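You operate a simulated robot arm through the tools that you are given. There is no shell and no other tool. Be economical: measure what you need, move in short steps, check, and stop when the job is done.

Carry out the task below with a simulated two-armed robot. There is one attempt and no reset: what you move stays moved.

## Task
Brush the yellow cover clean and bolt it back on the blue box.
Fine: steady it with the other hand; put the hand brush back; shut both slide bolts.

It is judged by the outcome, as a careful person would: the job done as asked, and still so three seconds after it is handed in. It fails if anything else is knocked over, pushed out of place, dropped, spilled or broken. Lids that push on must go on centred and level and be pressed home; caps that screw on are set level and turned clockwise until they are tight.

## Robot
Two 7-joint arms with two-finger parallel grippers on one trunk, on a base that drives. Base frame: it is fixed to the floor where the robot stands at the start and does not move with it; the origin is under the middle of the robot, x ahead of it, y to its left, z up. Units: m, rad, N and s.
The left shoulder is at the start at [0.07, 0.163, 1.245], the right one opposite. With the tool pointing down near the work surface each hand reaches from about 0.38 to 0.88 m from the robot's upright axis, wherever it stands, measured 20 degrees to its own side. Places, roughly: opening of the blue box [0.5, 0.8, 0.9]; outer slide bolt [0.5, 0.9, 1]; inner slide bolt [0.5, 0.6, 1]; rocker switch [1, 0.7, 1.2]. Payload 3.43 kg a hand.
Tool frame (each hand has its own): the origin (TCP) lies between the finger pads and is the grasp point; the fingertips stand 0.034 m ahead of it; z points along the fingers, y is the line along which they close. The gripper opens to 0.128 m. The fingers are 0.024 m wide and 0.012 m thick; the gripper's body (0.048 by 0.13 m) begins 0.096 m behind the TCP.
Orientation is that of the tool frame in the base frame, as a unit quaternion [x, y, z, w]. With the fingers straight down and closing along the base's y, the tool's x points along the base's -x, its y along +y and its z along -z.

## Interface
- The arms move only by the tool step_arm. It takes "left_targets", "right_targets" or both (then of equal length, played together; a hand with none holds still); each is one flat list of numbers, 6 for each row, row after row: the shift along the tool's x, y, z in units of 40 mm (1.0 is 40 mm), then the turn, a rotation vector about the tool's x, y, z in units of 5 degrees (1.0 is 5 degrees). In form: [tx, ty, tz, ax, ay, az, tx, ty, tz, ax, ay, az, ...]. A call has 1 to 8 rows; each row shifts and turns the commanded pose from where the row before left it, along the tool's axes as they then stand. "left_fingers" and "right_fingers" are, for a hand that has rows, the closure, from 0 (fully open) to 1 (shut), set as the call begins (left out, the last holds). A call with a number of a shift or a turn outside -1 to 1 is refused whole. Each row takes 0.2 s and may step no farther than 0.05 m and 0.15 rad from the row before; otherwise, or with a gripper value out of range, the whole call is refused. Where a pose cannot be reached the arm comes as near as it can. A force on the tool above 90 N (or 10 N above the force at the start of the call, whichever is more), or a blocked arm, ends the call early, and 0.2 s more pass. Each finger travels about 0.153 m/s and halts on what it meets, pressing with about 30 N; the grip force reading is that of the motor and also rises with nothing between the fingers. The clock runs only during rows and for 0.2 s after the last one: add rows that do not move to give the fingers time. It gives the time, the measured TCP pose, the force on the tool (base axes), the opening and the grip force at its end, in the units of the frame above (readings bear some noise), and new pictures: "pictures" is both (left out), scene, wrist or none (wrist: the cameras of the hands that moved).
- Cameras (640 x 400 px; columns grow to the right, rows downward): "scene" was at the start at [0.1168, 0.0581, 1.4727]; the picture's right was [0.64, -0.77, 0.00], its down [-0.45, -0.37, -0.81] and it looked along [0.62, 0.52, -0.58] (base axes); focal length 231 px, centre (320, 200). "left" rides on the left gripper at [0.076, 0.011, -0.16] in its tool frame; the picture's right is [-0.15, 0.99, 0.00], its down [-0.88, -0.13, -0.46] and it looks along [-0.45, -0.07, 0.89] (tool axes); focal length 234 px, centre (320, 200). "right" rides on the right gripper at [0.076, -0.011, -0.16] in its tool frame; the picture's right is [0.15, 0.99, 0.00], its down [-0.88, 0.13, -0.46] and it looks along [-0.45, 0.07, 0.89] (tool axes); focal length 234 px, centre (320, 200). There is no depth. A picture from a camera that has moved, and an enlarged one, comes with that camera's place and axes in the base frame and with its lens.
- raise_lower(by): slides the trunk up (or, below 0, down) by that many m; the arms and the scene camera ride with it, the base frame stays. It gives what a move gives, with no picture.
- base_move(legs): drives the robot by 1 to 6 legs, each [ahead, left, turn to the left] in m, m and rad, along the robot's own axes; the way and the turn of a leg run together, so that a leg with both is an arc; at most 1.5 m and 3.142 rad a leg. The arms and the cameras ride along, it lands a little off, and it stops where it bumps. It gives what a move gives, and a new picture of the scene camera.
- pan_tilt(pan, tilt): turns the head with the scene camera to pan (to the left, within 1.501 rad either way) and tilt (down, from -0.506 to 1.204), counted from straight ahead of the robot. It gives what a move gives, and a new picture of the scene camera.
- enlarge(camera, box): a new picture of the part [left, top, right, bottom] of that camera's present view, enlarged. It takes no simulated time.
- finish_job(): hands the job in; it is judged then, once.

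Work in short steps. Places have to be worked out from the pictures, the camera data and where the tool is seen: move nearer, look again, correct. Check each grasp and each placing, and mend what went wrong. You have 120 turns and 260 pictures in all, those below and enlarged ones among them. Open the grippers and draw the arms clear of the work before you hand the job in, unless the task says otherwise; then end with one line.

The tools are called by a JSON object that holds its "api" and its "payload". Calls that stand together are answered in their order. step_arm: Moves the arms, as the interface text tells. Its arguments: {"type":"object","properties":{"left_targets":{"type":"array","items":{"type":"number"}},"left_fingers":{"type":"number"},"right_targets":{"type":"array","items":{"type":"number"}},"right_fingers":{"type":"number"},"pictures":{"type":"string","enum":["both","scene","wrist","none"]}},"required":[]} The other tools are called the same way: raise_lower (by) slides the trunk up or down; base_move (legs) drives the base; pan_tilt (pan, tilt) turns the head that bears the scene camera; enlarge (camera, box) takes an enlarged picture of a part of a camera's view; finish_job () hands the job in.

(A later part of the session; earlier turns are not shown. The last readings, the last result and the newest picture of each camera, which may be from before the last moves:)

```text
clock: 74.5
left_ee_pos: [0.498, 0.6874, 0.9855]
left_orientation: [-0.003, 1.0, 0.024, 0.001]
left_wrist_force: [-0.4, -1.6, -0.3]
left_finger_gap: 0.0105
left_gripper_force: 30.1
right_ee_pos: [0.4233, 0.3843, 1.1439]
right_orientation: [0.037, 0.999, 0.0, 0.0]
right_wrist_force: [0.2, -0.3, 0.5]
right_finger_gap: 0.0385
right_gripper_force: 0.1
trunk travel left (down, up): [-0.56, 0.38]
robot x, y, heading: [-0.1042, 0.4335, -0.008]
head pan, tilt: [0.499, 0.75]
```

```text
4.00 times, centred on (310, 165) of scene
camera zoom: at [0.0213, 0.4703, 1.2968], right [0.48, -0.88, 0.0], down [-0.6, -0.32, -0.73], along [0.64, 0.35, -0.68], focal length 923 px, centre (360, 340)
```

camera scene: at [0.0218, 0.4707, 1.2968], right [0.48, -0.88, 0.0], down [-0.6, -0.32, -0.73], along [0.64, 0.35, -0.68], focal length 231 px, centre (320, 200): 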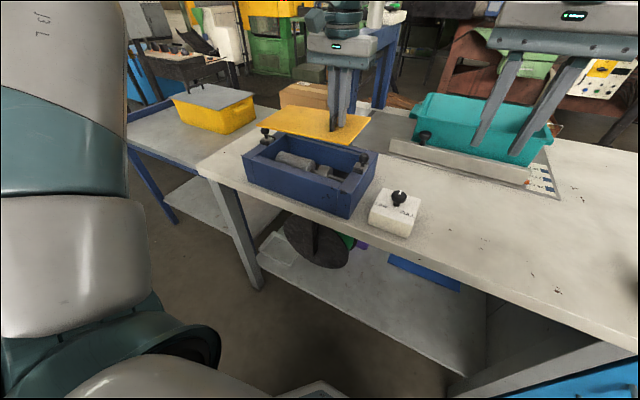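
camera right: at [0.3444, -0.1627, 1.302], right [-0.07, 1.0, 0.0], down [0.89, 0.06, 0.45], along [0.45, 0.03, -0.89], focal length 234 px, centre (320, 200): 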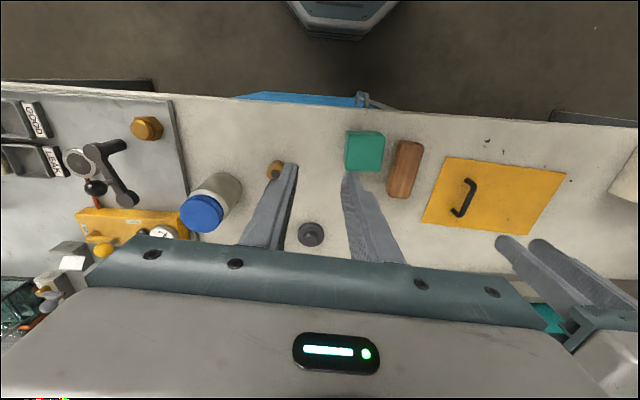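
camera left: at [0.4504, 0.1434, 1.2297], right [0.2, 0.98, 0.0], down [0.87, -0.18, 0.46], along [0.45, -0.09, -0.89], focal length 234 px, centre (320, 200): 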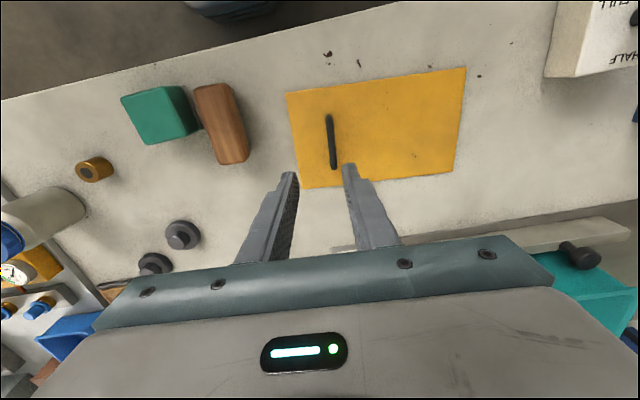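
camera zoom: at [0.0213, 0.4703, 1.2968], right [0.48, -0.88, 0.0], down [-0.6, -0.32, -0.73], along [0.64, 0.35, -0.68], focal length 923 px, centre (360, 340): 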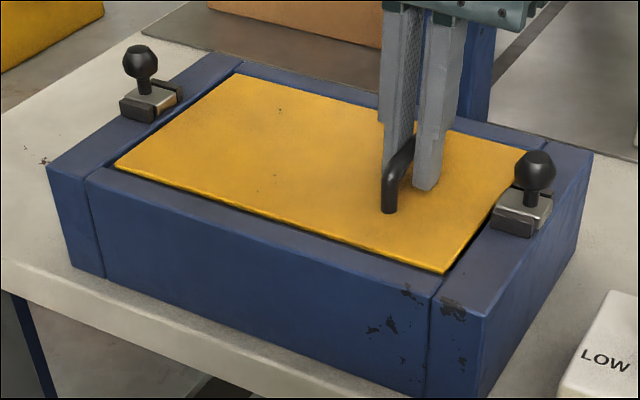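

Closing has nearly centred it. I slide 2 mm in -x and 1 mm in +y, press down, unload and release.

{"api": "step_arm", "payload": {"left_targets": [0.05, 0.03, -0.03, 0, 0, 0, 0, 0, 0.1, 0, 0, 0, 0, 0, 0.06, 0, 0, 0, 0, 0, -0.1, 0, 0, 0], "pictures": "none"}}

{"api": "step_arm", "payload": {"left_targets": [0, 0, 0, 0, 0, 0, 0, 0, 0, 0, 0, 0, 0, 0.02, -0.4, 0, 0, 0, 0, 0.04, -0.8, 0, 0, 0, 0, 0.04, -0.8, 0, 0, 0], "left_fingers": 0.75, "pictures": "none"}}

{"api": "enlarge", "payload": {"camera": "left", "box": [200, 20, 560, 245]}}

{"api": "enlarge", "payload": {"camera": "scene", "box": [250, 115, 370, 215]}}

```text
clock: 75.5
left_ee_pos: [0.4984, 0.6888, 0.9849]
left_orientation: [-0.003, 1.0, 0.024, 0.001]
left_wrist_force: [5.8, 0.9, 12.5]
left_finger_gap: 0.0104
left_gripper_force: 29.4
right_ee_pos: [0.4221, 0.3826, 1.1439]
right_orientation: [0.036, 0.999, 0.0, 0.0]
right_wrist_force: [0.4, 1.2, 0.4]
right_finger_gap: 0.0386
right_gripper_force: 0.1
trunk travel left (down, up): [-0.56, 0.38]
robot x, y, heading: [-0.0984, 0.4298, -0.003]
head pan, tilt: [0.499, 0.75]
```

```text
clock: 76.7
left_ee_pos: [0.4986, 0.6903, 1.0633]
left_orientation: [-0.003, 1.0, 0.023, 0.0]
left_wrist_force: [0.9, -0.1, -0.2]
left_finger_gap: 0.0322
left_gripper_force: 0.1
right_ee_pos: [0.4226, 0.384, 1.1442]
right_orientation: [0.037, 0.999, 0.0, 0.0]
right_wrist_force: [0.5, 0.2, 0.4]
right_finger_gap: 0.0384
right_gripper_force: 0.1
trunk travel left (down, up): [-0.56, 0.38]
robot x, y, heading: [-0.1031, 0.4295, -0.004]
head pan, tilt: [0.499, 0.75]
```

```text
1.78 times, centred on (380, 132) of left
camera zoom: at [0.4214, 0.6938, 1.225], right [0.14, 0.99, 0.05], down [0.88, -0.15, 0.45], along [0.45, -0.02, -0.89], focal length 416 px, centre (213, 320)
```

zoom: 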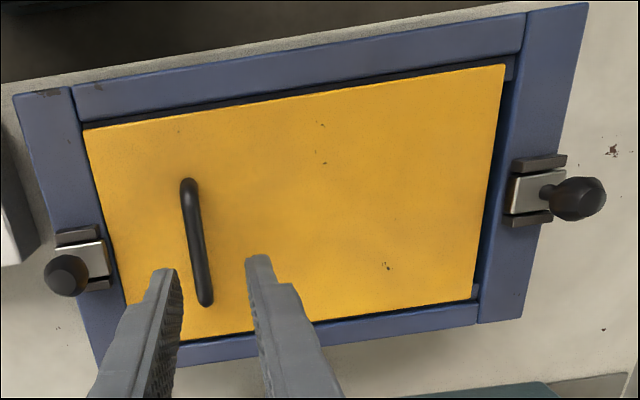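

```text
4.00 times, centred on (310, 165) of scene
camera zoom: at [0.0211, 0.47, 1.2968], right [0.48, -0.88, 0.0], down [-0.6, -0.32, -0.73], along [0.64, 0.35, -0.68], focal length 923 px, centre (360, 340)
```

zoom: 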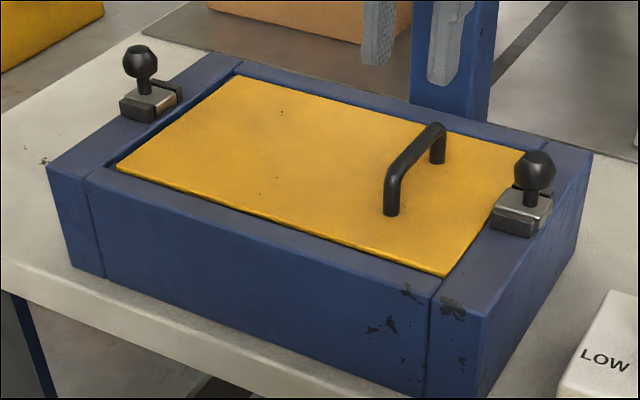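

The released view shows the inner end nearly on the inner wall (gap <1 mm) with about 8 mm at the outer end. I re-grip, lift 8 mm, shift +4 mm in y and set down again.

{"api": "step_arm", "payload": {"left_targets": [0, -0.03, 0.8, 0, 0, 0, 0, -0.03, 0.8, 0, 0, 0, 0, -0.02, 0.32, 0, 0, 0], "pictures": "none"}}

{"api": "step_arm", "payload": {"left_targets": [0, 0, 0, 0, 0, 0, 0, 0, 0, 0, 0, 0, 0, 0.05, -0.15, 0, 0, 0, 0, 0.06, -0.1, 0, 0, 0], "left_fingers": 1, "pictures": "none"}}

{"api": "enlarge", "payload": {"camera": "scene", "box": [250, 115, 370, 215]}}

{"api": "enlarge", "payload": {"camera": "left", "box": [180, 20, 620, 280]}}

```text
clock: 77.5
left_ee_pos: [0.4995, 0.6911, 0.9881]
left_orientation: [-0.004, 1.0, 0.024, 0.0]
left_wrist_force: [0.0, 0.0, -0.3]
left_finger_gap: 0.0319
left_gripper_force: 0.0
right_ee_pos: [0.4226, 0.3842, 1.1442]
right_orientation: [0.036, 0.999, 0.0, 0.0]
right_wrist_force: [0.2, 0.5, -0.2]
right_finger_gap: 0.0385
right_gripper_force: 0.1
trunk travel left (down, up): [-0.56, 0.38]
robot x, y, heading: [-0.0997, 0.4302, -0.002]
head pan, tilt: [0.499, 0.75]
```

```text
clock: 78.5
left_ee_pos: [0.4992, 0.6953, 0.9985]
left_orientation: [-0.002, 1.0, 0.023, -0.001]
left_wrist_force: [-1.0, -3.3, -3.0]
left_finger_gap: 0.0105
left_gripper_force: 30.0
right_ee_pos: [0.4226, 0.3833, 1.1448]
right_orientation: [0.036, 0.999, 0.001, 0.0]
right_wrist_force: [-0.6, -0.2, 0.6]
right_finger_gap: 0.0385
right_gripper_force: 0.0
trunk travel left (down, up): [-0.56, 0.38]
robot x, y, heading: [-0.1017, 0.429, -0.002]
head pan, tilt: [0.499, 0.75]
```

```text
4.00 times, centred on (310, 165) of scene
camera zoom: at [0.0215, 0.4698, 1.2968], right [0.48, -0.88, 0.0], down [-0.6, -0.32, -0.73], along [0.64, 0.35, -0.68], focal length 923 px, centre (360, 340)
```

zoom: 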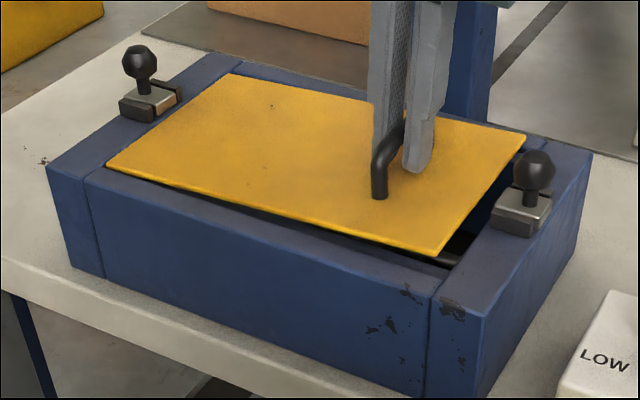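

```text
1.45 times, centred on (400, 150) of left
camera zoom: at [0.4224, 0.6971, 1.159], right [0.14, 0.99, 0.05], down [0.88, -0.15, 0.45], along [0.45, -0.02, -0.89], focal length 341 px, centre (204, 273)
```

zoom: 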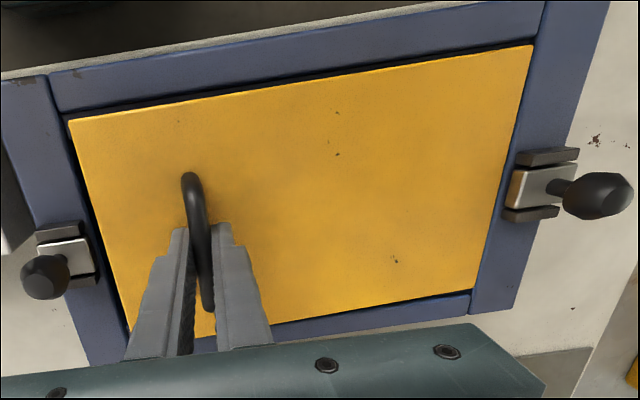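

The plate hangs with its outer end already down in the recess near the outer wall and its inner end raised. I lower the inner end while easing back 2 mm.

{"api": "step_arm", "payload": {"left_targets": [0, -0.06, 0.1, 0, 0, 0, 0, -0.03, 0.15, 0, 0, 0, 0, 0, 0.1, 0, 0, 0], "pictures": "none"}}

{"api": "enlarge", "payload": {"camera": "scene", "box": [250, 115, 370, 215]}}

{"api": "enlarge", "payload": {"camera": "left", "box": [180, 20, 620, 280]}}

```text
clock: 79.3
left_ee_pos: [0.4973, 0.6918, 0.9886]
left_orientation: [-0.003, 1.0, 0.024, 0.004]
left_wrist_force: [6.5, 6.5, 19.4]
left_finger_gap: 0.0104
left_gripper_force: 30.5
right_ee_pos: [0.4211, 0.3833, 1.1451]
right_orientation: [0.036, 0.999, 0.001, -0.001]
right_wrist_force: [-0.6, -0.6, -0.5]
right_finger_gap: 0.0384
right_gripper_force: 0.0
trunk travel left (down, up): [-0.56, 0.38]
robot x, y, heading: [-0.0984, 0.4312, -0.0]
head pan, tilt: [0.499, 0.75]
```

```text
4.00 times, centred on (310, 165) of scene
camera zoom: at [0.0203, 0.4705, 1.2974], right [0.48, -0.88, 0.0], down [-0.6, -0.32, -0.73], along [0.64, 0.35, -0.68], focal length 923 px, centre (360, 340)
```

zoom: 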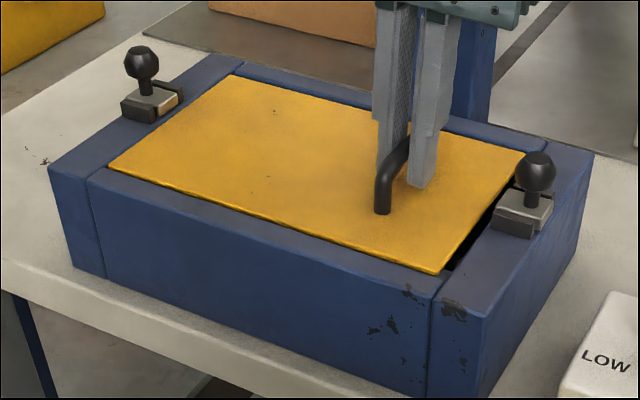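

```text
1.45 times, centred on (400, 150) of left
camera zoom: at [0.421, 0.6946, 1.1482], right [0.14, 0.99, 0.05], down [0.88, -0.14, 0.46], along [0.46, -0.02, -0.89], focal length 341 px, centre (204, 273)
```

zoom: 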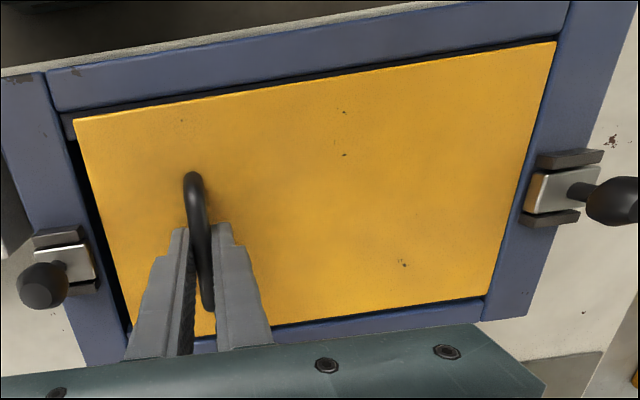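

Near enough to drop in. I ease up, release, and see how it settles.

{"api": "step_arm", "payload": {"left_targets": [-0.04, -0.02, -0.1, 0, 0, 0, 0, 0, 0, 0, 0, 0], "pictures": "none"}}

{"api": "step_arm", "payload": {"left_targets": [0, 0, 0, 0, 0, 0, 0, 0, 0, 0, 0, 0, 0, 0, 0, 0, 0, 0], "left_fingers": 0.75, "pictures": "none"}}

{"api": "enlarge", "payload": {"camera": "scene", "box": [250, 115, 370, 215]}}

{"api": "enlarge", "payload": {"camera": "left", "box": [180, 20, 620, 280]}}

```text
clock: 79.9
left_ee_pos: [0.4972, 0.6913, 0.9878]
left_orientation: [-0.004, 1.0, 0.023, 0.0]
left_wrist_force: [-1.4, 0.9, 2.0]
left_finger_gap: 0.0105
left_gripper_force: 30.1
right_ee_pos: [0.4221, 0.3835, 1.144]
right_orientation: [0.037, 0.999, 0.0, 0.0]
right_wrist_force: [0.2, 0.4, -0.1]
right_finger_gap: 0.0385
right_gripper_force: 0.1
trunk travel left (down, up): [-0.56, 0.38]
robot x, y, heading: [-0.1011, 0.4288, -0.005]
head pan, tilt: [0.499, 0.75]
```

```text
clock: 80.7
left_ee_pos: [0.4997, 0.6901, 0.9887]
left_orientation: [-0.004, 1.0, 0.023, 0.0]
left_wrist_force: [-0.5, 0.1, 1.4]
left_finger_gap: 0.032
left_gripper_force: 0.0
right_ee_pos: [0.423, 0.3837, 1.144]
right_orientation: [0.036, 0.999, 0.0, 0.001]
right_wrist_force: [0.3, 0.2, -0.9]
right_finger_gap: 0.0382
right_gripper_force: 0.0
trunk travel left (down, up): [-0.56, 0.38]
robot x, y, heading: [-0.0975, 0.4305, -0.002]
head pan, tilt: [0.499, 0.75]
```

```text
4.00 times, centred on (310, 165) of scene
camera zoom: at [0.0215, 0.4703, 1.2968], right [0.48, -0.88, 0.0], down [-0.6, -0.32, -0.73], along [0.64, 0.35, -0.68], focal length 923 px, centre (360, 340)
```

zoom: 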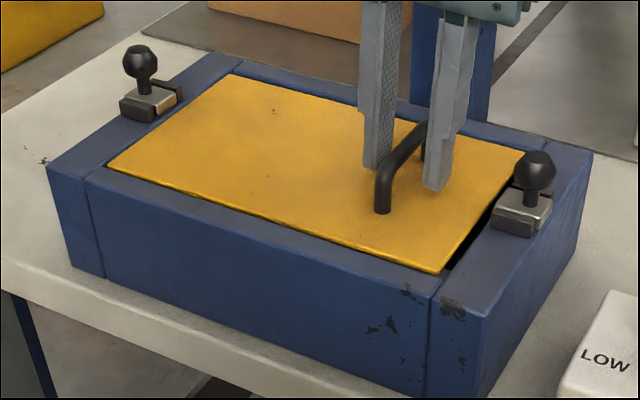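

```text
1.45 times, centred on (400, 150) of left
camera zoom: at [0.4235, 0.6939, 1.1491], right [0.14, 0.99, 0.05], down [0.88, -0.15, 0.45], along [0.45, -0.02, -0.89], focal length 341 px, centre (204, 273)
```

zoom: 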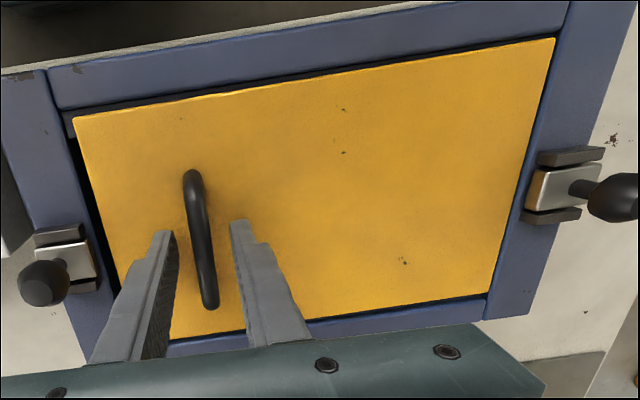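

Now the outer gap is about 0 and the inner gap about 7 mm. I grip the bar lightly in place and slide the cover 3.5 mm toward -y and 1.5 mm toward +x, without lifting.

{"api": "step_arm", "payload": {"left_targets": [0, 0, 0, 0, 0, 0, 0, 0, 0, 0, 0, 0, -0.04, -0.05, 0, 0, 0, 0, 0, -0.04, 0, 0, 0, 0, 0, 0, 0, 0, 0, 0], "left_fingers": 1, "pictures": "none"}}

{"api": "step_arm", "payload": {"left_targets": [0, 0, 0, 0, 0, 0, 0, 0, 0, 0, 0, 0, 0, 0.03, -0.6, 0, 0, 0, 0, 0.04, -0.8, 0, 0, 0, 0, 0.04, -0.8, 0, 0, 0], "left_fingers": 0.7, "pictures": "none"}}

{"api": "enlarge", "payload": {"camera": "scene", "box": [250, 115, 370, 215]}}

{"api": "enlarge", "payload": {"camera": "left", "box": [180, 20, 620, 280]}}

```text
clock: 81.9
left_ee_pos: [0.5015, 0.6851, 0.9893]
left_orientation: [-0.004, 1.0, 0.024, 0.001]
left_wrist_force: [0.4, 2.0, -0.2]
left_finger_gap: 0.0107
left_gripper_force: 29.7
right_ee_pos: [0.4229, 0.3855, 1.1445]
right_orientation: [0.037, 0.999, 0.0, 0.0]
right_wrist_force: [0.1, 0.6, 0.6]
right_finger_gap: 0.0383
right_gripper_force: 0.0
trunk travel left (down, up): [-0.56, 0.38]
robot x, y, heading: [-0.1001, 0.4311, -0.004]
head pan, tilt: [0.499, 0.75]
```

```text
clock: 83.1
left_ee_pos: [0.5003, 0.6862, 1.0791]
left_orientation: [-0.002, 1.0, 0.024, 0.0]
left_wrist_force: [0.1, 0.3, 0.4]
left_finger_gap: 0.0384
left_gripper_force: 0.0
right_ee_pos: [0.4221, 0.3836, 1.145]
right_orientation: [0.037, 0.999, -0.001, 0.0]
right_wrist_force: [-0.5, -0.5, 0.6]
right_finger_gap: 0.0386
right_gripper_force: 0.1
trunk travel left (down, up): [-0.56, 0.38]
robot x, y, heading: [-0.1019, 0.4292, -0.005]
head pan, tilt: [0.499, 0.75]
```

```text
4.00 times, centred on (310, 165) of scene
camera zoom: at [0.0208, 0.4701, 1.2969], right [0.48, -0.88, 0.0], down [-0.6, -0.32, -0.73], along [0.64, 0.35, -0.68], focal length 923 px, centre (360, 340)
```

zoom: 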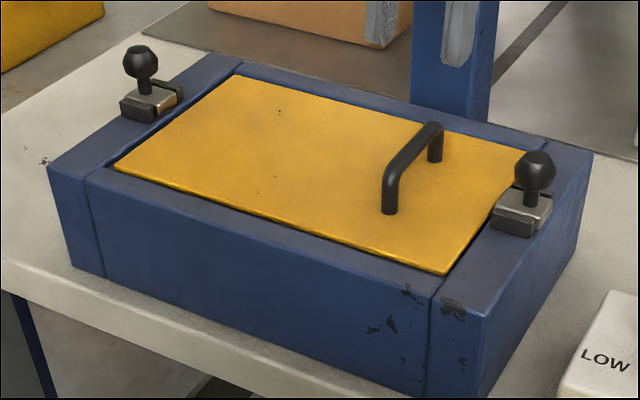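

```text
1.45 times, centred on (400, 150) of left
camera zoom: at [0.4237, 0.6899, 1.2381], right [0.14, 0.99, 0.05], down [0.88, -0.15, 0.45], along [0.45, -0.02, -0.89], focal length 341 px, centre (204, 273)
```

zoom: 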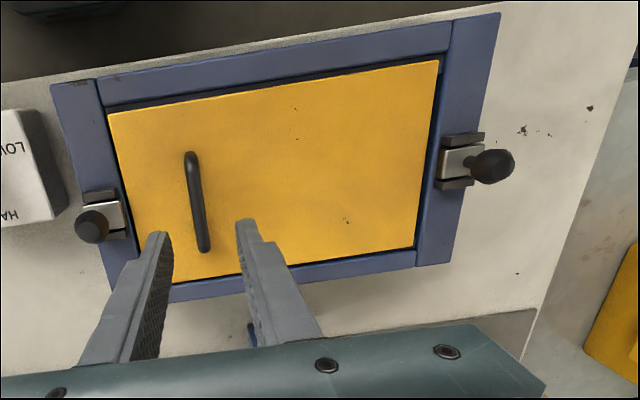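

Much better: a small gap at both ends. I look at the inner and outer ends for flatness.

{"api": "enlarge", "payload": {"camera": "scene", "box": [320, 135, 380, 195]}}

{"api": "enlarge", "payload": {"camera": "scene", "box": [255, 120, 325, 175]}}

{"api": "enlarge", "payload": {"camera": "left", "box": [200, 60, 340, 230]}}

```text
6.67 times, centred on (350, 165) of scene
camera zoom: at [0.0208, 0.4701, 1.2969], right [0.48, -0.88, 0.0], down [-0.6, -0.32, -0.73], along [0.64, 0.35, -0.68], focal length 1538 px, centre (120, 433)
```

zoom: 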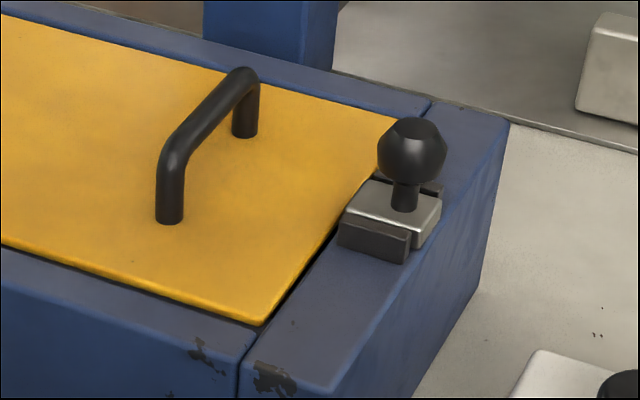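

```text
7.27 times, centred on (290, 148) of scene
camera zoom: at [0.0208, 0.4701, 1.2969], right [0.48, -0.88, 0.0], down [-0.6, -0.32, -0.73], along [0.64, 0.35, -0.68], focal length 1678 px, centre (538, 582)
```

zoom: 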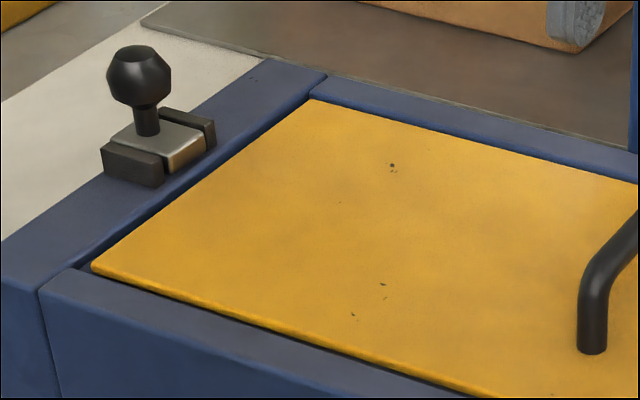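

```text
2.35 times, centred on (270, 145) of left
camera zoom: at [0.4237, 0.6899, 1.2381], right [0.14, 0.99, 0.05], down [0.88, -0.15, 0.45], along [0.45, -0.02, -0.89], focal length 551 px, centre (438, 329)
```

zoom: 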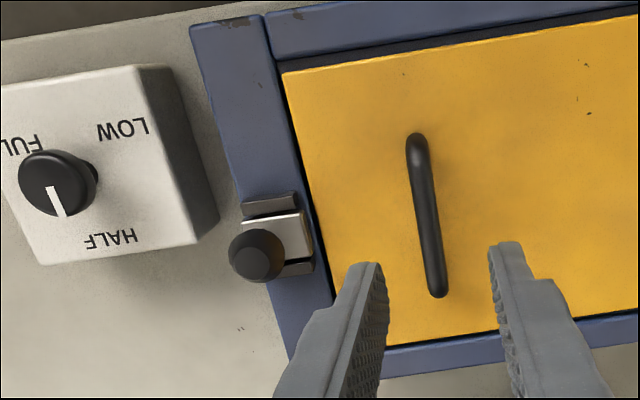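

The cover sits flat with gaps on all sides. Now the bolts. Triangulated knobs: outer about (0.50, 0.913, 0.983), inner about (0.50, 0.605, 0.983). I untilt the left hand and move it above the outer knob.

{"api": "step_arm", "payload": {"left_targets": [0, 0.9, 0, 0.52, 0, 0, 0, 0.95, 0, 0, 0, 0, 0, 0.95, 0, 0, 0, 0, 0, 0.95, 0, 0, 0, 0, 0, 0.95, 0, 0, 0, 0, 0, 0.95, 0, 0, 0, 0], "left_fingers": 0.6, "pictures": "scene"}}

{"api": "enlarge", "payload": {"camera": "left", "box": [200, 60, 460, 240]}}

{"api": "enlarge", "payload": {"camera": "scene", "box": [230, 100, 330, 180]}}

```text
clock: 84.5
left_ee_pos: [0.4983, 0.914, 1.0771]
left_orientation: [-0.004, 1.0, 0.001, 0.0]
left_wrist_force: [-1.1, 1.1, -0.6]
left_finger_gap: 0.0511
left_gripper_force: 0.0
right_ee_pos: [0.4242, 0.3856, 1.1444]
right_orientation: [0.037, 0.999, -0.001, 0.0]
right_wrist_force: [0.2, -0.6, -0.6]
right_finger_gap: 0.0387
right_gripper_force: 0.0
trunk travel left (down, up): [-0.56, 0.38]
robot x, y, heading: [-0.0978, 0.4276, -0.001]
head pan, tilt: [0.499, 0.75]
camera scene: at [0.0212, 0.4718, 1.2968], right [0.48, -0.88, 0.0], down [-0.6, -0.33, -0.73], along [0.64, 0.35, -0.68], focal length 231 px, centre (320, 200)
```

scene: 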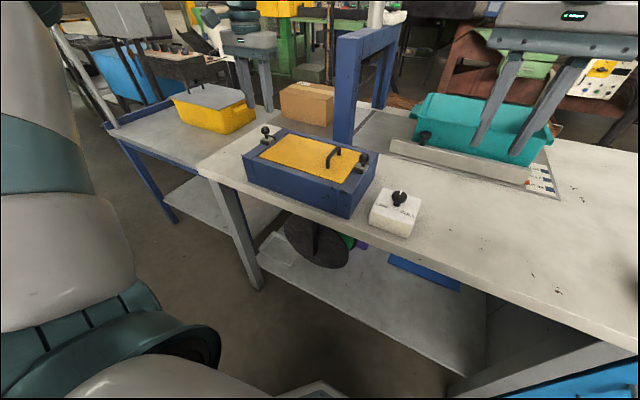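

```text
2.22 times, centred on (330, 150) of left
camera zoom: at [0.4227, 0.9237, 1.2372], right [0.14, 0.99, 0.0], down [0.88, -0.12, 0.46], along [0.45, -0.06, -0.89], focal length 520 px, centre (298, 311)
```

zoom: 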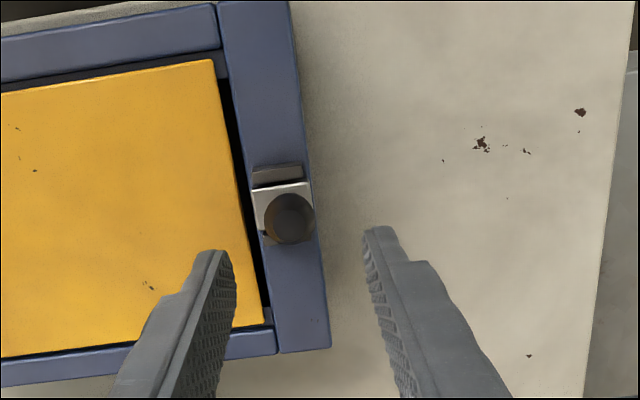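

```text
5.00 times, centred on (280, 140) of scene
camera zoom: at [0.0212, 0.4718, 1.2968], right [0.48, -0.88, 0.0], down [-0.6, -0.33, -0.73], along [0.64, 0.35, -0.68], focal length 1153 px, centre (520, 500)
```

zoom: 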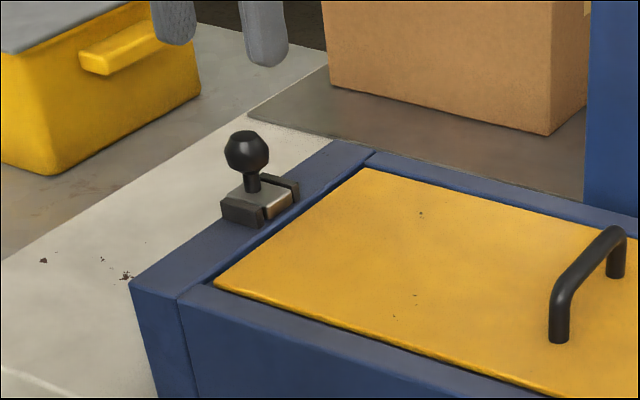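

From above, the outer gap is even and the knob is at (0.499, 0.908). I descend so the fingertips straddle the ball above the slider plate.

{"api": "step_arm", "payload": {"left_targets": [0, -0.15, 0.6, 0, 0, 0, 0, 0, 0.6, 0, 0, 0, 0, 0, 0.55, 0, 0, 0], "pictures": "none"}}

{"api": "enlarge", "payload": {"camera": "left", "box": [200, 60, 460, 240]}}

{"api": "enlarge", "payload": {"camera": "scene", "box": [230, 100, 330, 180]}}

```text
clock: 85.3
left_ee_pos: [0.4993, 0.9065, 1.0084]
left_orientation: [-0.004, 1.0, 0.001, 0.0]
left_wrist_force: [0.4, -0.7, -0.9]
left_finger_gap: 0.0513
left_gripper_force: 0.0
right_ee_pos: [0.4239, 0.3837, 1.1447]
right_orientation: [0.036, 0.999, 0.001, -0.001]
right_wrist_force: [0.5, -0.2, -1.1]
right_finger_gap: 0.0382
right_gripper_force: 0.0
trunk travel left (down, up): [-0.56, 0.38]
robot x, y, heading: [-0.0973, 0.427, -0.004]
head pan, tilt: [0.499, 0.75]
```

```text
2.22 times, centred on (330, 150) of left
camera zoom: at [0.4226, 0.9163, 1.1687], right [0.14, 0.99, 0.0], down [0.88, -0.13, 0.46], along [0.45, -0.06, -0.89], focal length 520 px, centre (298, 311)
```

zoom: 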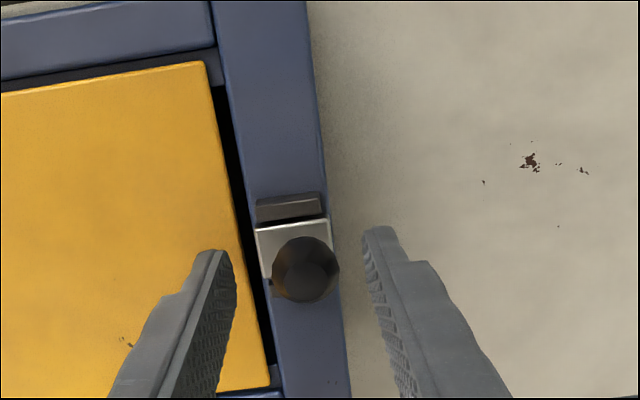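

```text
5.00 times, centred on (280, 140) of scene
camera zoom: at [0.0217, 0.4704, 1.2968], right [0.48, -0.88, 0.0], down [-0.6, -0.32, -0.73], along [0.64, 0.35, -0.68], focal length 1153 px, centre (520, 500)
```

zoom: 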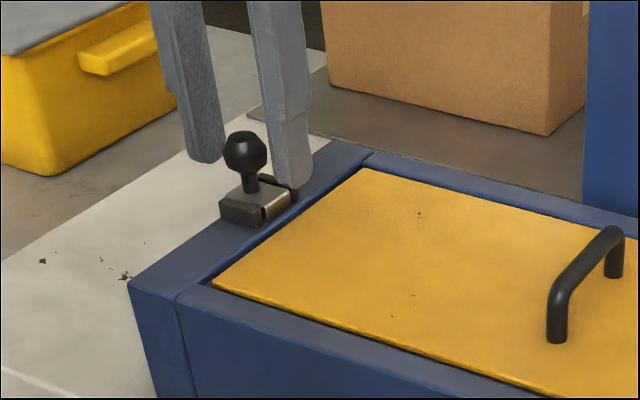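

The ball is between the fingertips. I close on it and slide it inward (-y) step by step.

{"api": "step_arm", "payload": {"left_targets": [0, 0, 0, 0, 0, 0, 0, 0, 0, 0, 0, 0], "left_fingers": 1, "pictures": "none"}}

{"api": "step_arm", "payload": {"left_targets": [0, -0.25, 0, 0, 0, 0, 0, -0.25, 0, 0, 0, 0], "pictures": "none"}}

{"api": "enlarge", "payload": {"camera": "scene", "box": [230, 100, 330, 180]}}

{"api": "enlarge", "payload": {"camera": "left", "box": [200, 60, 460, 240]}}

```text
clock: 85.9
left_ee_pos: [0.4999, 0.9057, 1.0071]
left_orientation: [-0.004, 1.0, 0.0, 0.001]
left_wrist_force: [0.6, 0.9, 0.0]
left_finger_gap: 0.0228
left_gripper_force: 45.0
right_ee_pos: [0.4238, 0.3846, 1.1426]
right_orientation: [0.037, 0.999, 0.0, 0.0]
right_wrist_force: [0.5, 0.2, 0.0]
right_finger_gap: 0.0384
right_gripper_force: 0.1
trunk travel left (down, up): [-0.56, 0.38]
robot x, y, heading: [-0.1009, 0.4285, -0.001]
head pan, tilt: [0.499, 0.75]
```

```text
clock: 86.5
left_ee_pos: [0.499, 0.8873, 1.0093]
left_orientation: [-0.003, 1.0, 0.0, 0.0]
left_wrist_force: [-4.2, 1.5, -1.5]
left_finger_gap: 0.0229
left_gripper_force: 45.7
right_ee_pos: [0.4223, 0.3844, 1.1445]
right_orientation: [0.037, 0.999, 0.0, 0.0]
right_wrist_force: [-0.5, 0.3, -0.1]
right_finger_gap: 0.0382
right_gripper_force: 0.1
trunk travel left (down, up): [-0.56, 0.38]
robot x, y, heading: [-0.1011, 0.4293, -0.006]
head pan, tilt: [0.499, 0.75]
```

```text
5.00 times, centred on (280, 140) of scene
camera zoom: at [0.0209, 0.4712, 1.2969], right [0.48, -0.88, 0.0], down [-0.6, -0.33, -0.73], along [0.64, 0.35, -0.68], focal length 1153 px, centre (520, 500)
```

zoom: 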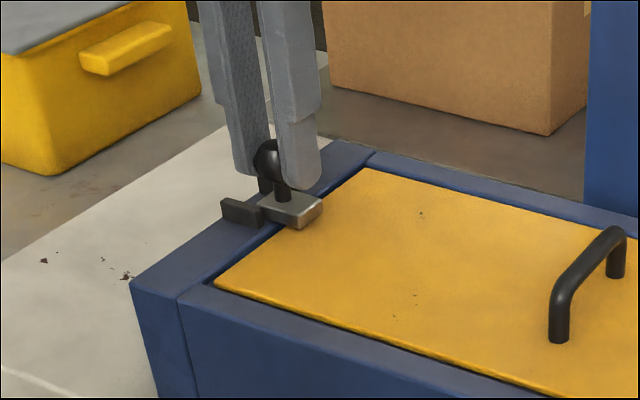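

```text
2.22 times, centred on (330, 150) of left
camera zoom: at [0.4226, 0.8972, 1.1688], right [0.14, 0.99, 0.0], down [0.88, -0.12, 0.46], along [0.45, -0.06, -0.89], focal length 520 px, centre (298, 311)
```

zoom: 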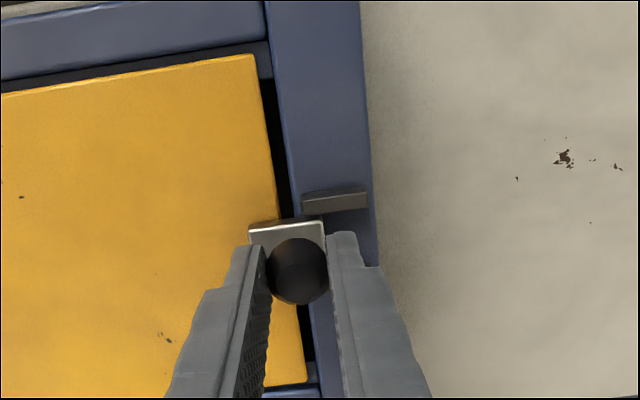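

The bolt slides smoothly and its tongue now overlaps the cover. I push on to its end stop.

{"api": "step_arm", "payload": {"left_targets": [0, -0.15, 0, 0, 0, 0, 0, -0.15, 0, 0, 0, 0], "pictures": "none"}}

{"api": "enlarge", "payload": {"camera": "scene", "box": [230, 100, 330, 180]}}

```text
clock: 87.1
left_ee_pos: [0.4985, 0.8847, 1.008]
left_orientation: [-0.007, 1.0, 0.002, 0.003]
left_wrist_force: [7.7, 46.9, 17.9]
left_finger_gap: 0.0228
left_gripper_force: 45.1
right_ee_pos: [0.4222, 0.3907, 1.1443]
right_orientation: [0.035, 0.999, -0.002, -0.001]
right_wrist_force: [0.6, -0.8, 0.2]
right_finger_gap: 0.0384
right_gripper_force: 0.0
trunk travel left (down, up): [-0.56, 0.38]
robot x, y, heading: [-0.0969, 0.4273, -0.002]
head pan, tilt: [0.499, 0.75]
```

```text
5.00 times, centred on (280, 140) of scene
camera zoom: at [0.0212, 0.4774, 1.297], right [0.48, -0.88, 0.0], down [-0.6, -0.33, -0.73], along [0.64, 0.35, -0.68], focal length 1153 px, centre (520, 500)
```

zoom: 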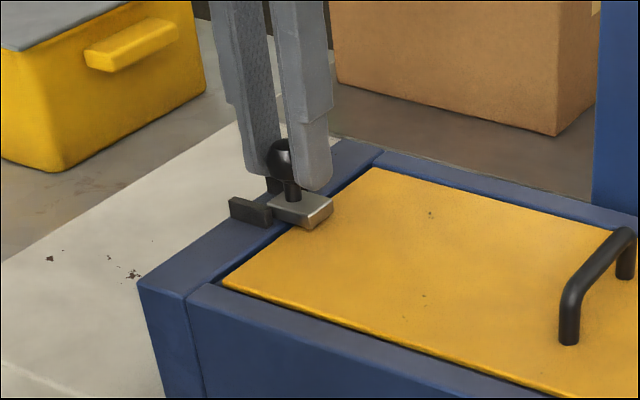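

It hit the end stop (47 N), so the outer bolt is shut. I unload, open and rise, then drive right a little to bring the inner bolt into the left hand's range.

{"api": "step_arm", "payload": {"left_targets": [0, 0.26, 0, 0, 0, 0], "pictures": "none"}}

{"api": "step_arm", "payload": {"left_targets": [0, 0, 0, 0, 0, 0, 0, 0, 0, 0, 0, 0, 0, 0, -1, 0, 0, 0, 0, 0, -1, 0, 0, 0, 0, 0, -0.5, 0, 0, 0], "left_fingers": 0.6, "pictures": "none"}}

{"api": "base_move", "payload": {"legs": [[0, -0.16, 0]]}}

{"api": "enlarge", "payload": {"camera": "left", "box": [160, 20, 560, 260]}}

```text
clock: 87.5
left_ee_pos: [0.4985, 0.8852, 1.0092]
left_orientation: [-0.003, 1.0, 0.0, 0.002]
left_wrist_force: [3.3, 26.6, 12.0]
left_finger_gap: 0.0228
left_gripper_force: 44.5
right_ee_pos: [0.4218, 0.3858, 1.145]
right_orientation: [0.036, 0.999, 0.0, 0.0]
right_wrist_force: [-0.5, 0.3, -0.5]
right_finger_gap: 0.0384
right_gripper_force: 0.0
trunk travel left (down, up): [-0.56, 0.38]
robot x, y, heading: [-0.1017, 0.4308, -0.004]
head pan, tilt: [0.499, 0.75]
```

```text
clock: 88.7
left_ee_pos: [0.5017, 0.8849, 1.1074]
left_orientation: [-0.003, 1.0, 0.0, 0.001]
left_wrist_force: [-0.3, 0.3, -0.4]
left_finger_gap: 0.0513
left_gripper_force: 0.0
right_ee_pos: [0.4231, 0.3848, 1.1436]
right_orientation: [0.037, 0.999, 0.001, -0.001]
right_wrist_force: [0.2, -0.1, 0.6]
right_finger_gap: 0.0383
right_gripper_force: 0.1
trunk travel left (down, up): [-0.56, 0.38]
robot x, y, heading: [-0.1031, 0.4265, -0.005]
head pan, tilt: [0.499, 0.75]
```

```text
clock: 90.1
left_ee_pos: [0.5013, 0.7268, 1.1074]
left_orientation: [-0.002, 1.0, 0.0, 0.001]
left_wrist_force: [0.3, -0.4, 0.4]
left_finger_gap: 0.0511
left_gripper_force: 0.1
right_ee_pos: [0.4219, 0.2262, 1.1432]
right_orientation: [0.038, 0.999, 0.0, 0.0]
right_wrist_force: [-0.4, 0.4, 0.4]
right_finger_gap: 0.0383
right_gripper_force: 0.1
trunk travel left (down, up): [-0.56, 0.38]
robot x, y, heading: [-0.1017, 0.2747, -0.008]
head pan, tilt: [0.499, 0.75]
camera scene: at [0.0208, 0.3127, 1.2968], right [0.47, -0.88, 0.0], down [-0.6, -0.32, -0.73], along [0.64, 0.35, -0.68], focal length 231 px, centre (320, 200)
```

scene: 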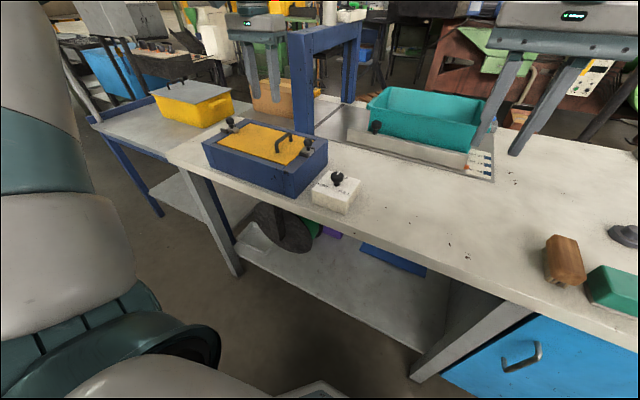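

```text
1.60 times, centred on (360, 140) of left
camera zoom: at [0.4241, 0.7375, 1.2682], right [0.14, 0.99, 0.0], down [0.88, -0.13, 0.46], along [0.45, -0.06, -0.89], focal length 375 px, centre (256, 296)
```

zoom: 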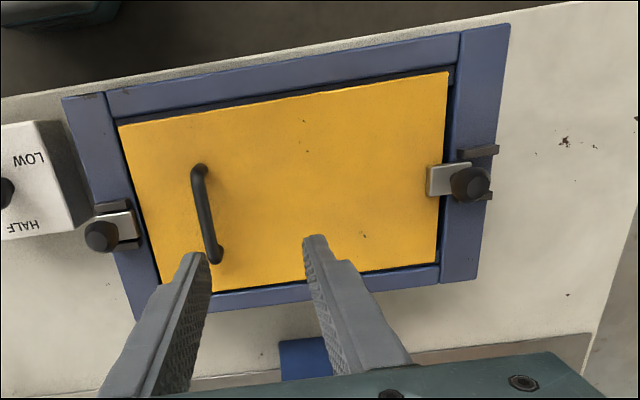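

The outer bolt is shut. I move above the inner knob at (0.500, 0.602).

{"api": "step_arm", "payload": {"left_targets": [0, -0.8, 0.2, 0, 0, 0, 0, -0.8, 0.2, 0, 0, 0, 0, -0.8, 0.2, 0, 0, 0, 0, -0.7, 0.1, 0, 0, 0], "pictures": "none"}}

{"api": "enlarge", "payload": {"camera": "left", "box": [200, 60, 460, 240]}}

```text
clock: 91.1
left_ee_pos: [0.5016, 0.6047, 1.0795]
left_orientation: [-0.003, 1.0, 0.001, 0.0]
left_wrist_force: [0.3, -0.3, 0.4]
left_finger_gap: 0.0512
left_gripper_force: 0.0
right_ee_pos: [0.4225, 0.2247, 1.1438]
right_orientation: [0.037, 0.999, 0.001, -0.001]
right_wrist_force: [0.3, -0.7, -0.1]
right_finger_gap: 0.0386
right_gripper_force: 0.1
trunk travel left (down, up): [-0.56, 0.38]
robot x, y, heading: [-0.1015, 0.2705, -0.003]
head pan, tilt: [0.499, 0.75]
```

```text
2.22 times, centred on (330, 150) of left
camera zoom: at [0.4252, 0.6149, 1.2407], right [0.14, 0.99, 0.0], down [0.88, -0.13, 0.46], along [0.45, -0.06, -0.89], focal length 520 px, centre (298, 311)
```

zoom: 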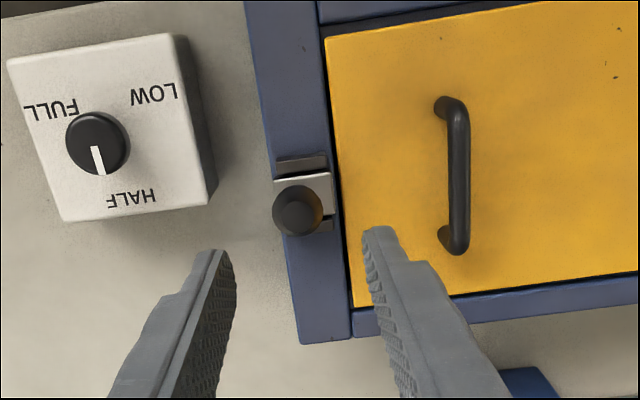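

Aligned with the knob. I descend, close, and slide +y.

{"api": "step_arm", "payload": {"left_targets": [0, 0, 0.6, 0, 0, 0, 0, 0, 0.6, 0, 0, 0, 0, 0, 0.58, 0, 0, 0], "pictures": "none"}}

{"api": "step_arm", "payload": {"left_targets": [0, 0, 0, 0, 0, 0, 0, 0, 0, 0, 0, 0], "left_fingers": 1, "pictures": "none"}}

{"api": "enlarge", "payload": {"camera": "left", "box": [200, 60, 460, 240]}}

```text
clock: 91.9
left_ee_pos: [0.5022, 0.6038, 1.0073]
left_orientation: [-0.003, 1.0, 0.0, 0.0]
left_wrist_force: [-1.6, -0.6, 0.2]
left_finger_gap: 0.0513
left_gripper_force: 0.0
right_ee_pos: [0.4236, 0.2255, 1.1437]
right_orientation: [0.038, 0.999, 0.0, -0.001]
right_wrist_force: [1.0, 0.1, -1.1]
right_finger_gap: 0.0385
right_gripper_force: 0.1
trunk travel left (down, up): [-0.56, 0.38]
robot x, y, heading: [-0.1014, 0.2702, -0.004]
head pan, tilt: [0.499, 0.75]
```

```text
clock: 92.5
left_ee_pos: [0.5008, 0.604, 1.0083]
left_orientation: [-0.002, 1.0, 0.0, 0.001]
left_wrist_force: [1.5, 7.6, 1.9]
left_finger_gap: 0.0225
left_gripper_force: 44.7
right_ee_pos: [0.423, 0.2273, 1.1441]
right_orientation: [0.038, 0.999, -0.001, 0.0]
right_wrist_force: [-0.4, -0.6, -0.2]
right_finger_gap: 0.0382
right_gripper_force: 0.1
trunk travel left (down, up): [-0.56, 0.38]
robot x, y, heading: [-0.1058, 0.2747, -0.011]
head pan, tilt: [0.499, 0.75]
```

```text
2.22 times, centred on (330, 150) of left
camera zoom: at [0.4247, 0.6151, 1.169], right [0.14, 0.99, 0.0], down [0.88, -0.13, 0.46], along [0.45, -0.06, -0.89], focal length 520 px, centre (298, 311)
```

zoom: 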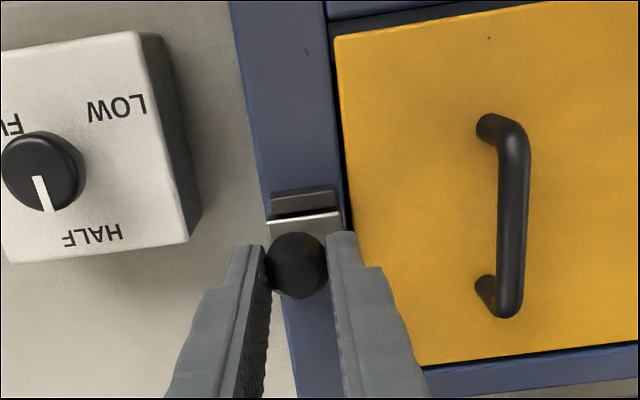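

The knob is held. I slide it +y about 22 mm.

{"api": "step_arm", "payload": {"left_targets": [0, 0.2, 0, 0, 0, 0, 0, 0.2, 0, 0, 0, 0, 0, 0.2, 0, 0, 0, 0], "pictures": "none"}}

{"api": "enlarge", "payload": {"camera": "left", "box": [200, 60, 460, 240]}}

{"api": "enlarge", "payload": {"camera": "scene", "box": [190, 100, 350, 210]}}

```text
clock: 93.3
left_ee_pos: [0.5023, 0.6268, 1.0086]
left_orientation: [-0.002, 1.0, 0.001, 0.0]
left_wrist_force: [-0.3, 0.3, 1.6]
left_finger_gap: 0.0227
left_gripper_force: 44.6
right_ee_pos: [0.4219, 0.2247, 1.144]
right_orientation: [0.038, 0.999, 0.0, 0.0]
right_wrist_force: [-0.6, -0.6, 0.0]
right_finger_gap: 0.0383
right_gripper_force: 0.0
trunk travel left (down, up): [-0.56, 0.38]
robot x, y, heading: [-0.1027, 0.2716, -0.003]
head pan, tilt: [0.499, 0.75]
```

```text
2.22 times, centred on (330, 150) of left
camera zoom: at [0.4249, 0.6373, 1.1691], right [0.14, 0.99, 0.0], down [0.88, -0.13, 0.46], along [0.45, -0.06, -0.89], focal length 520 px, centre (298, 311)
```

zoom: 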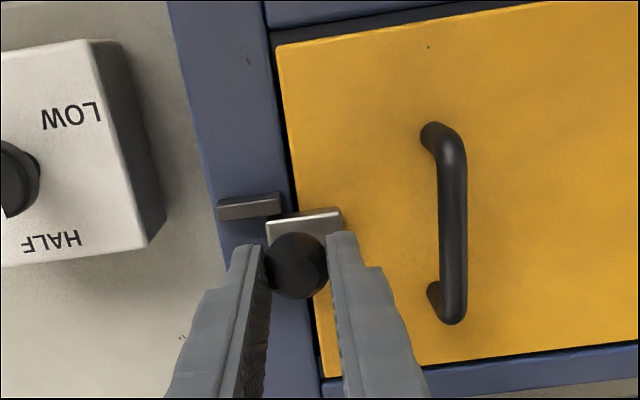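

```text
3.64 times, centred on (270, 155) of scene
camera zoom: at [0.0206, 0.3125, 1.2969], right [0.47, -0.88, 0.0], down [-0.6, -0.32, -0.73], along [0.64, 0.35, -0.68], focal length 839 px, centre (502, 364)
```

zoom: 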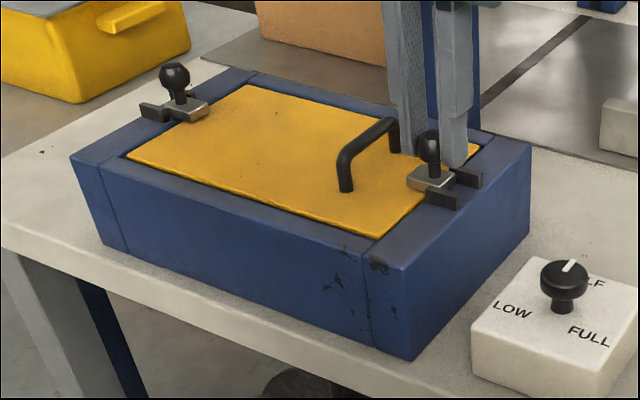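

The tongue is over the cover. I push further to the end stop.

{"api": "step_arm", "payload": {"left_targets": [0, 0.12, 0, 0, 0, 0, 0, 0.1, 0, 0, 0, 0], "pictures": "none"}}

```text
clock: 93.9
left_ee_pos: [0.5014, 0.6277, 1.0094]
left_orientation: [0.001, 1.0, 0.0, 0.0]
left_wrist_force: [-7.7, -32.4, -12.3]
left_finger_gap: 0.0225
left_gripper_force: 45.5
right_ee_pos: [0.4208, 0.2197, 1.1437]
right_orientation: [0.038, 0.999, 0.002, -0.001]
right_wrist_force: [-0.2, 0.2, 0.0]
right_finger_gap: 0.0382
right_gripper_force: 0.0
trunk travel left (down, up): [-0.56, 0.38]
robot x, y, heading: [-0.1037, 0.2719, -0.008]
head pan, tilt: [0.499, 0.75]
```

The end stop is reached at 32 N. I unload, open, lift clear and inspect both bolts and the cover.

{"api": "step_arm", "payload": {"left_targets": [0, -0.2, 0, 0, 0, 0], "pictures": "none"}}

{"api": "step_arm", "payload": {"left_targets": [0, 0, 0, 0, 0, 0, 0, 0, 0, 0, 0, 0, 0, 0, -1, 0, 0, 0, 0, 0, -1, 0, 0, 0, 0, 0, -1, 0, 0, 0, 0, 0, -1, 0, 0, 0], "left_fingers": 0.6, "pictures": "both"}}

{"api": "enlarge", "payload": {"camera": "scene", "box": [190, 100, 350, 210]}}

{"api": "enlarge", "payload": {"camera": "left", "box": [260, 40, 620, 265]}}

```text
clock: 94.3
left_ee_pos: [0.5009, 0.6267, 1.0099]
left_orientation: [-0.003, 1.0, 0.002, -0.001]
left_wrist_force: [-4.9, -16.8, -7.8]
left_finger_gap: 0.0225
left_gripper_force: 45.0
right_ee_pos: [0.4225, 0.225, 1.1444]
right_orientation: [0.036, 0.999, 0.002, -0.001]
right_wrist_force: [-0.3, 0.3, -0.4]
right_finger_gap: 0.0384
right_gripper_force: 0.2
trunk travel left (down, up): [-0.56, 0.38]
robot x, y, heading: [-0.103, 0.2701, -0.004]
head pan, tilt: [0.499, 0.75]
```

```text
clock: 95.7
left_ee_pos: [0.502, 0.6272, 1.1699]
left_orientation: [-0.001, 1.0, 0.002, 0.0]
left_wrist_force: [0.4, -0.4, -0.2]
left_finger_gap: 0.0511
left_gripper_force: 0.0
right_ee_pos: [0.4213, 0.2246, 1.1437]
right_orientation: [0.038, 0.999, 0.0, 0.001]
right_wrist_force: [0.7, 0.3, 0.0]
right_finger_gap: 0.0385
right_gripper_force: 0.0
trunk travel left (down, up): [-0.56, 0.38]
robot x, y, heading: [-0.1014, 0.2718, -0.007]
head pan, tilt: [0.499, 0.75]
camera scene: at [0.0202, 0.3115, 1.2969], right [0.47, -0.88, 0.0], down [-0.6, -0.32, -0.73], along [0.64, 0.35, -0.68], focal length 231 px, centre (320, 200)
camera left: at [0.4246, 0.6385, 1.3295], right [0.14, 0.99, 0.0], down [0.88, -0.13, 0.46], along [0.45, -0.06, -0.89], focal length 234 px, centre (320, 200)
```

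scene: 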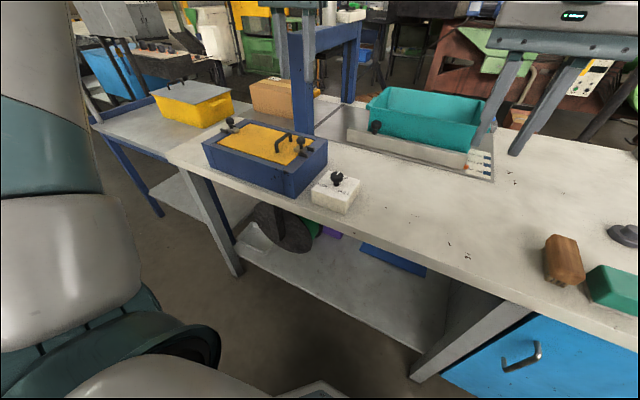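
left: 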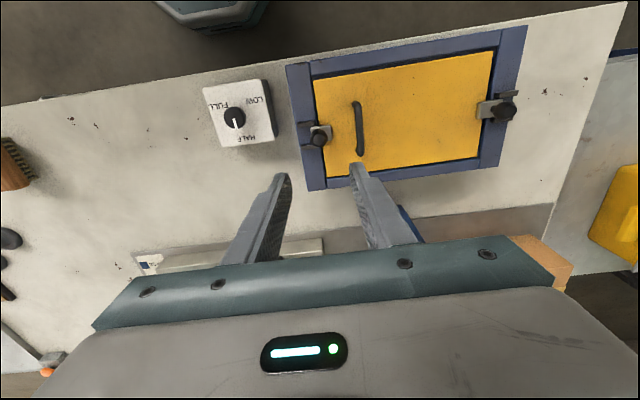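

```text
3.64 times, centred on (270, 155) of scene
camera zoom: at [0.0202, 0.3115, 1.2969], right [0.47, -0.88, 0.0], down [-0.6, -0.32, -0.73], along [0.64, 0.35, -0.68], focal length 839 px, centre (502, 364)
```

zoom: 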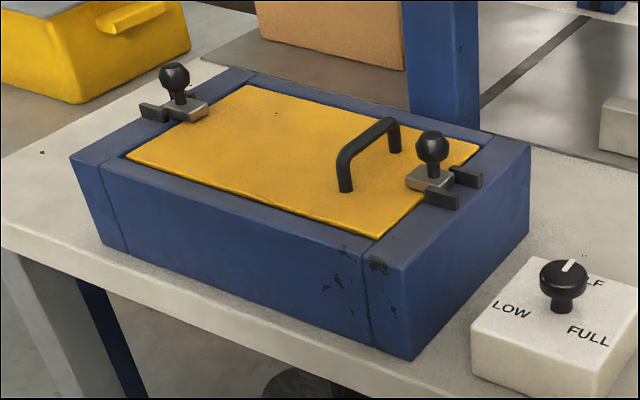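

```text
1.78 times, centred on (440, 152) of left
camera zoom: at [0.4246, 0.6385, 1.3295], right [0.14, 0.99, 0.0], down [0.88, -0.13, 0.46], along [0.45, -0.06, -0.89], focal length 416 px, centre (107, 284)
```

zoom: 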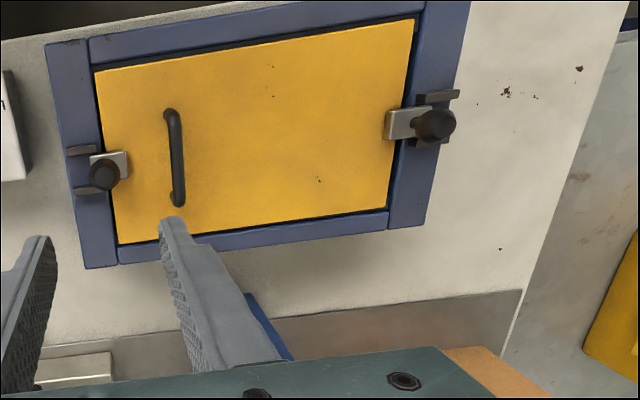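

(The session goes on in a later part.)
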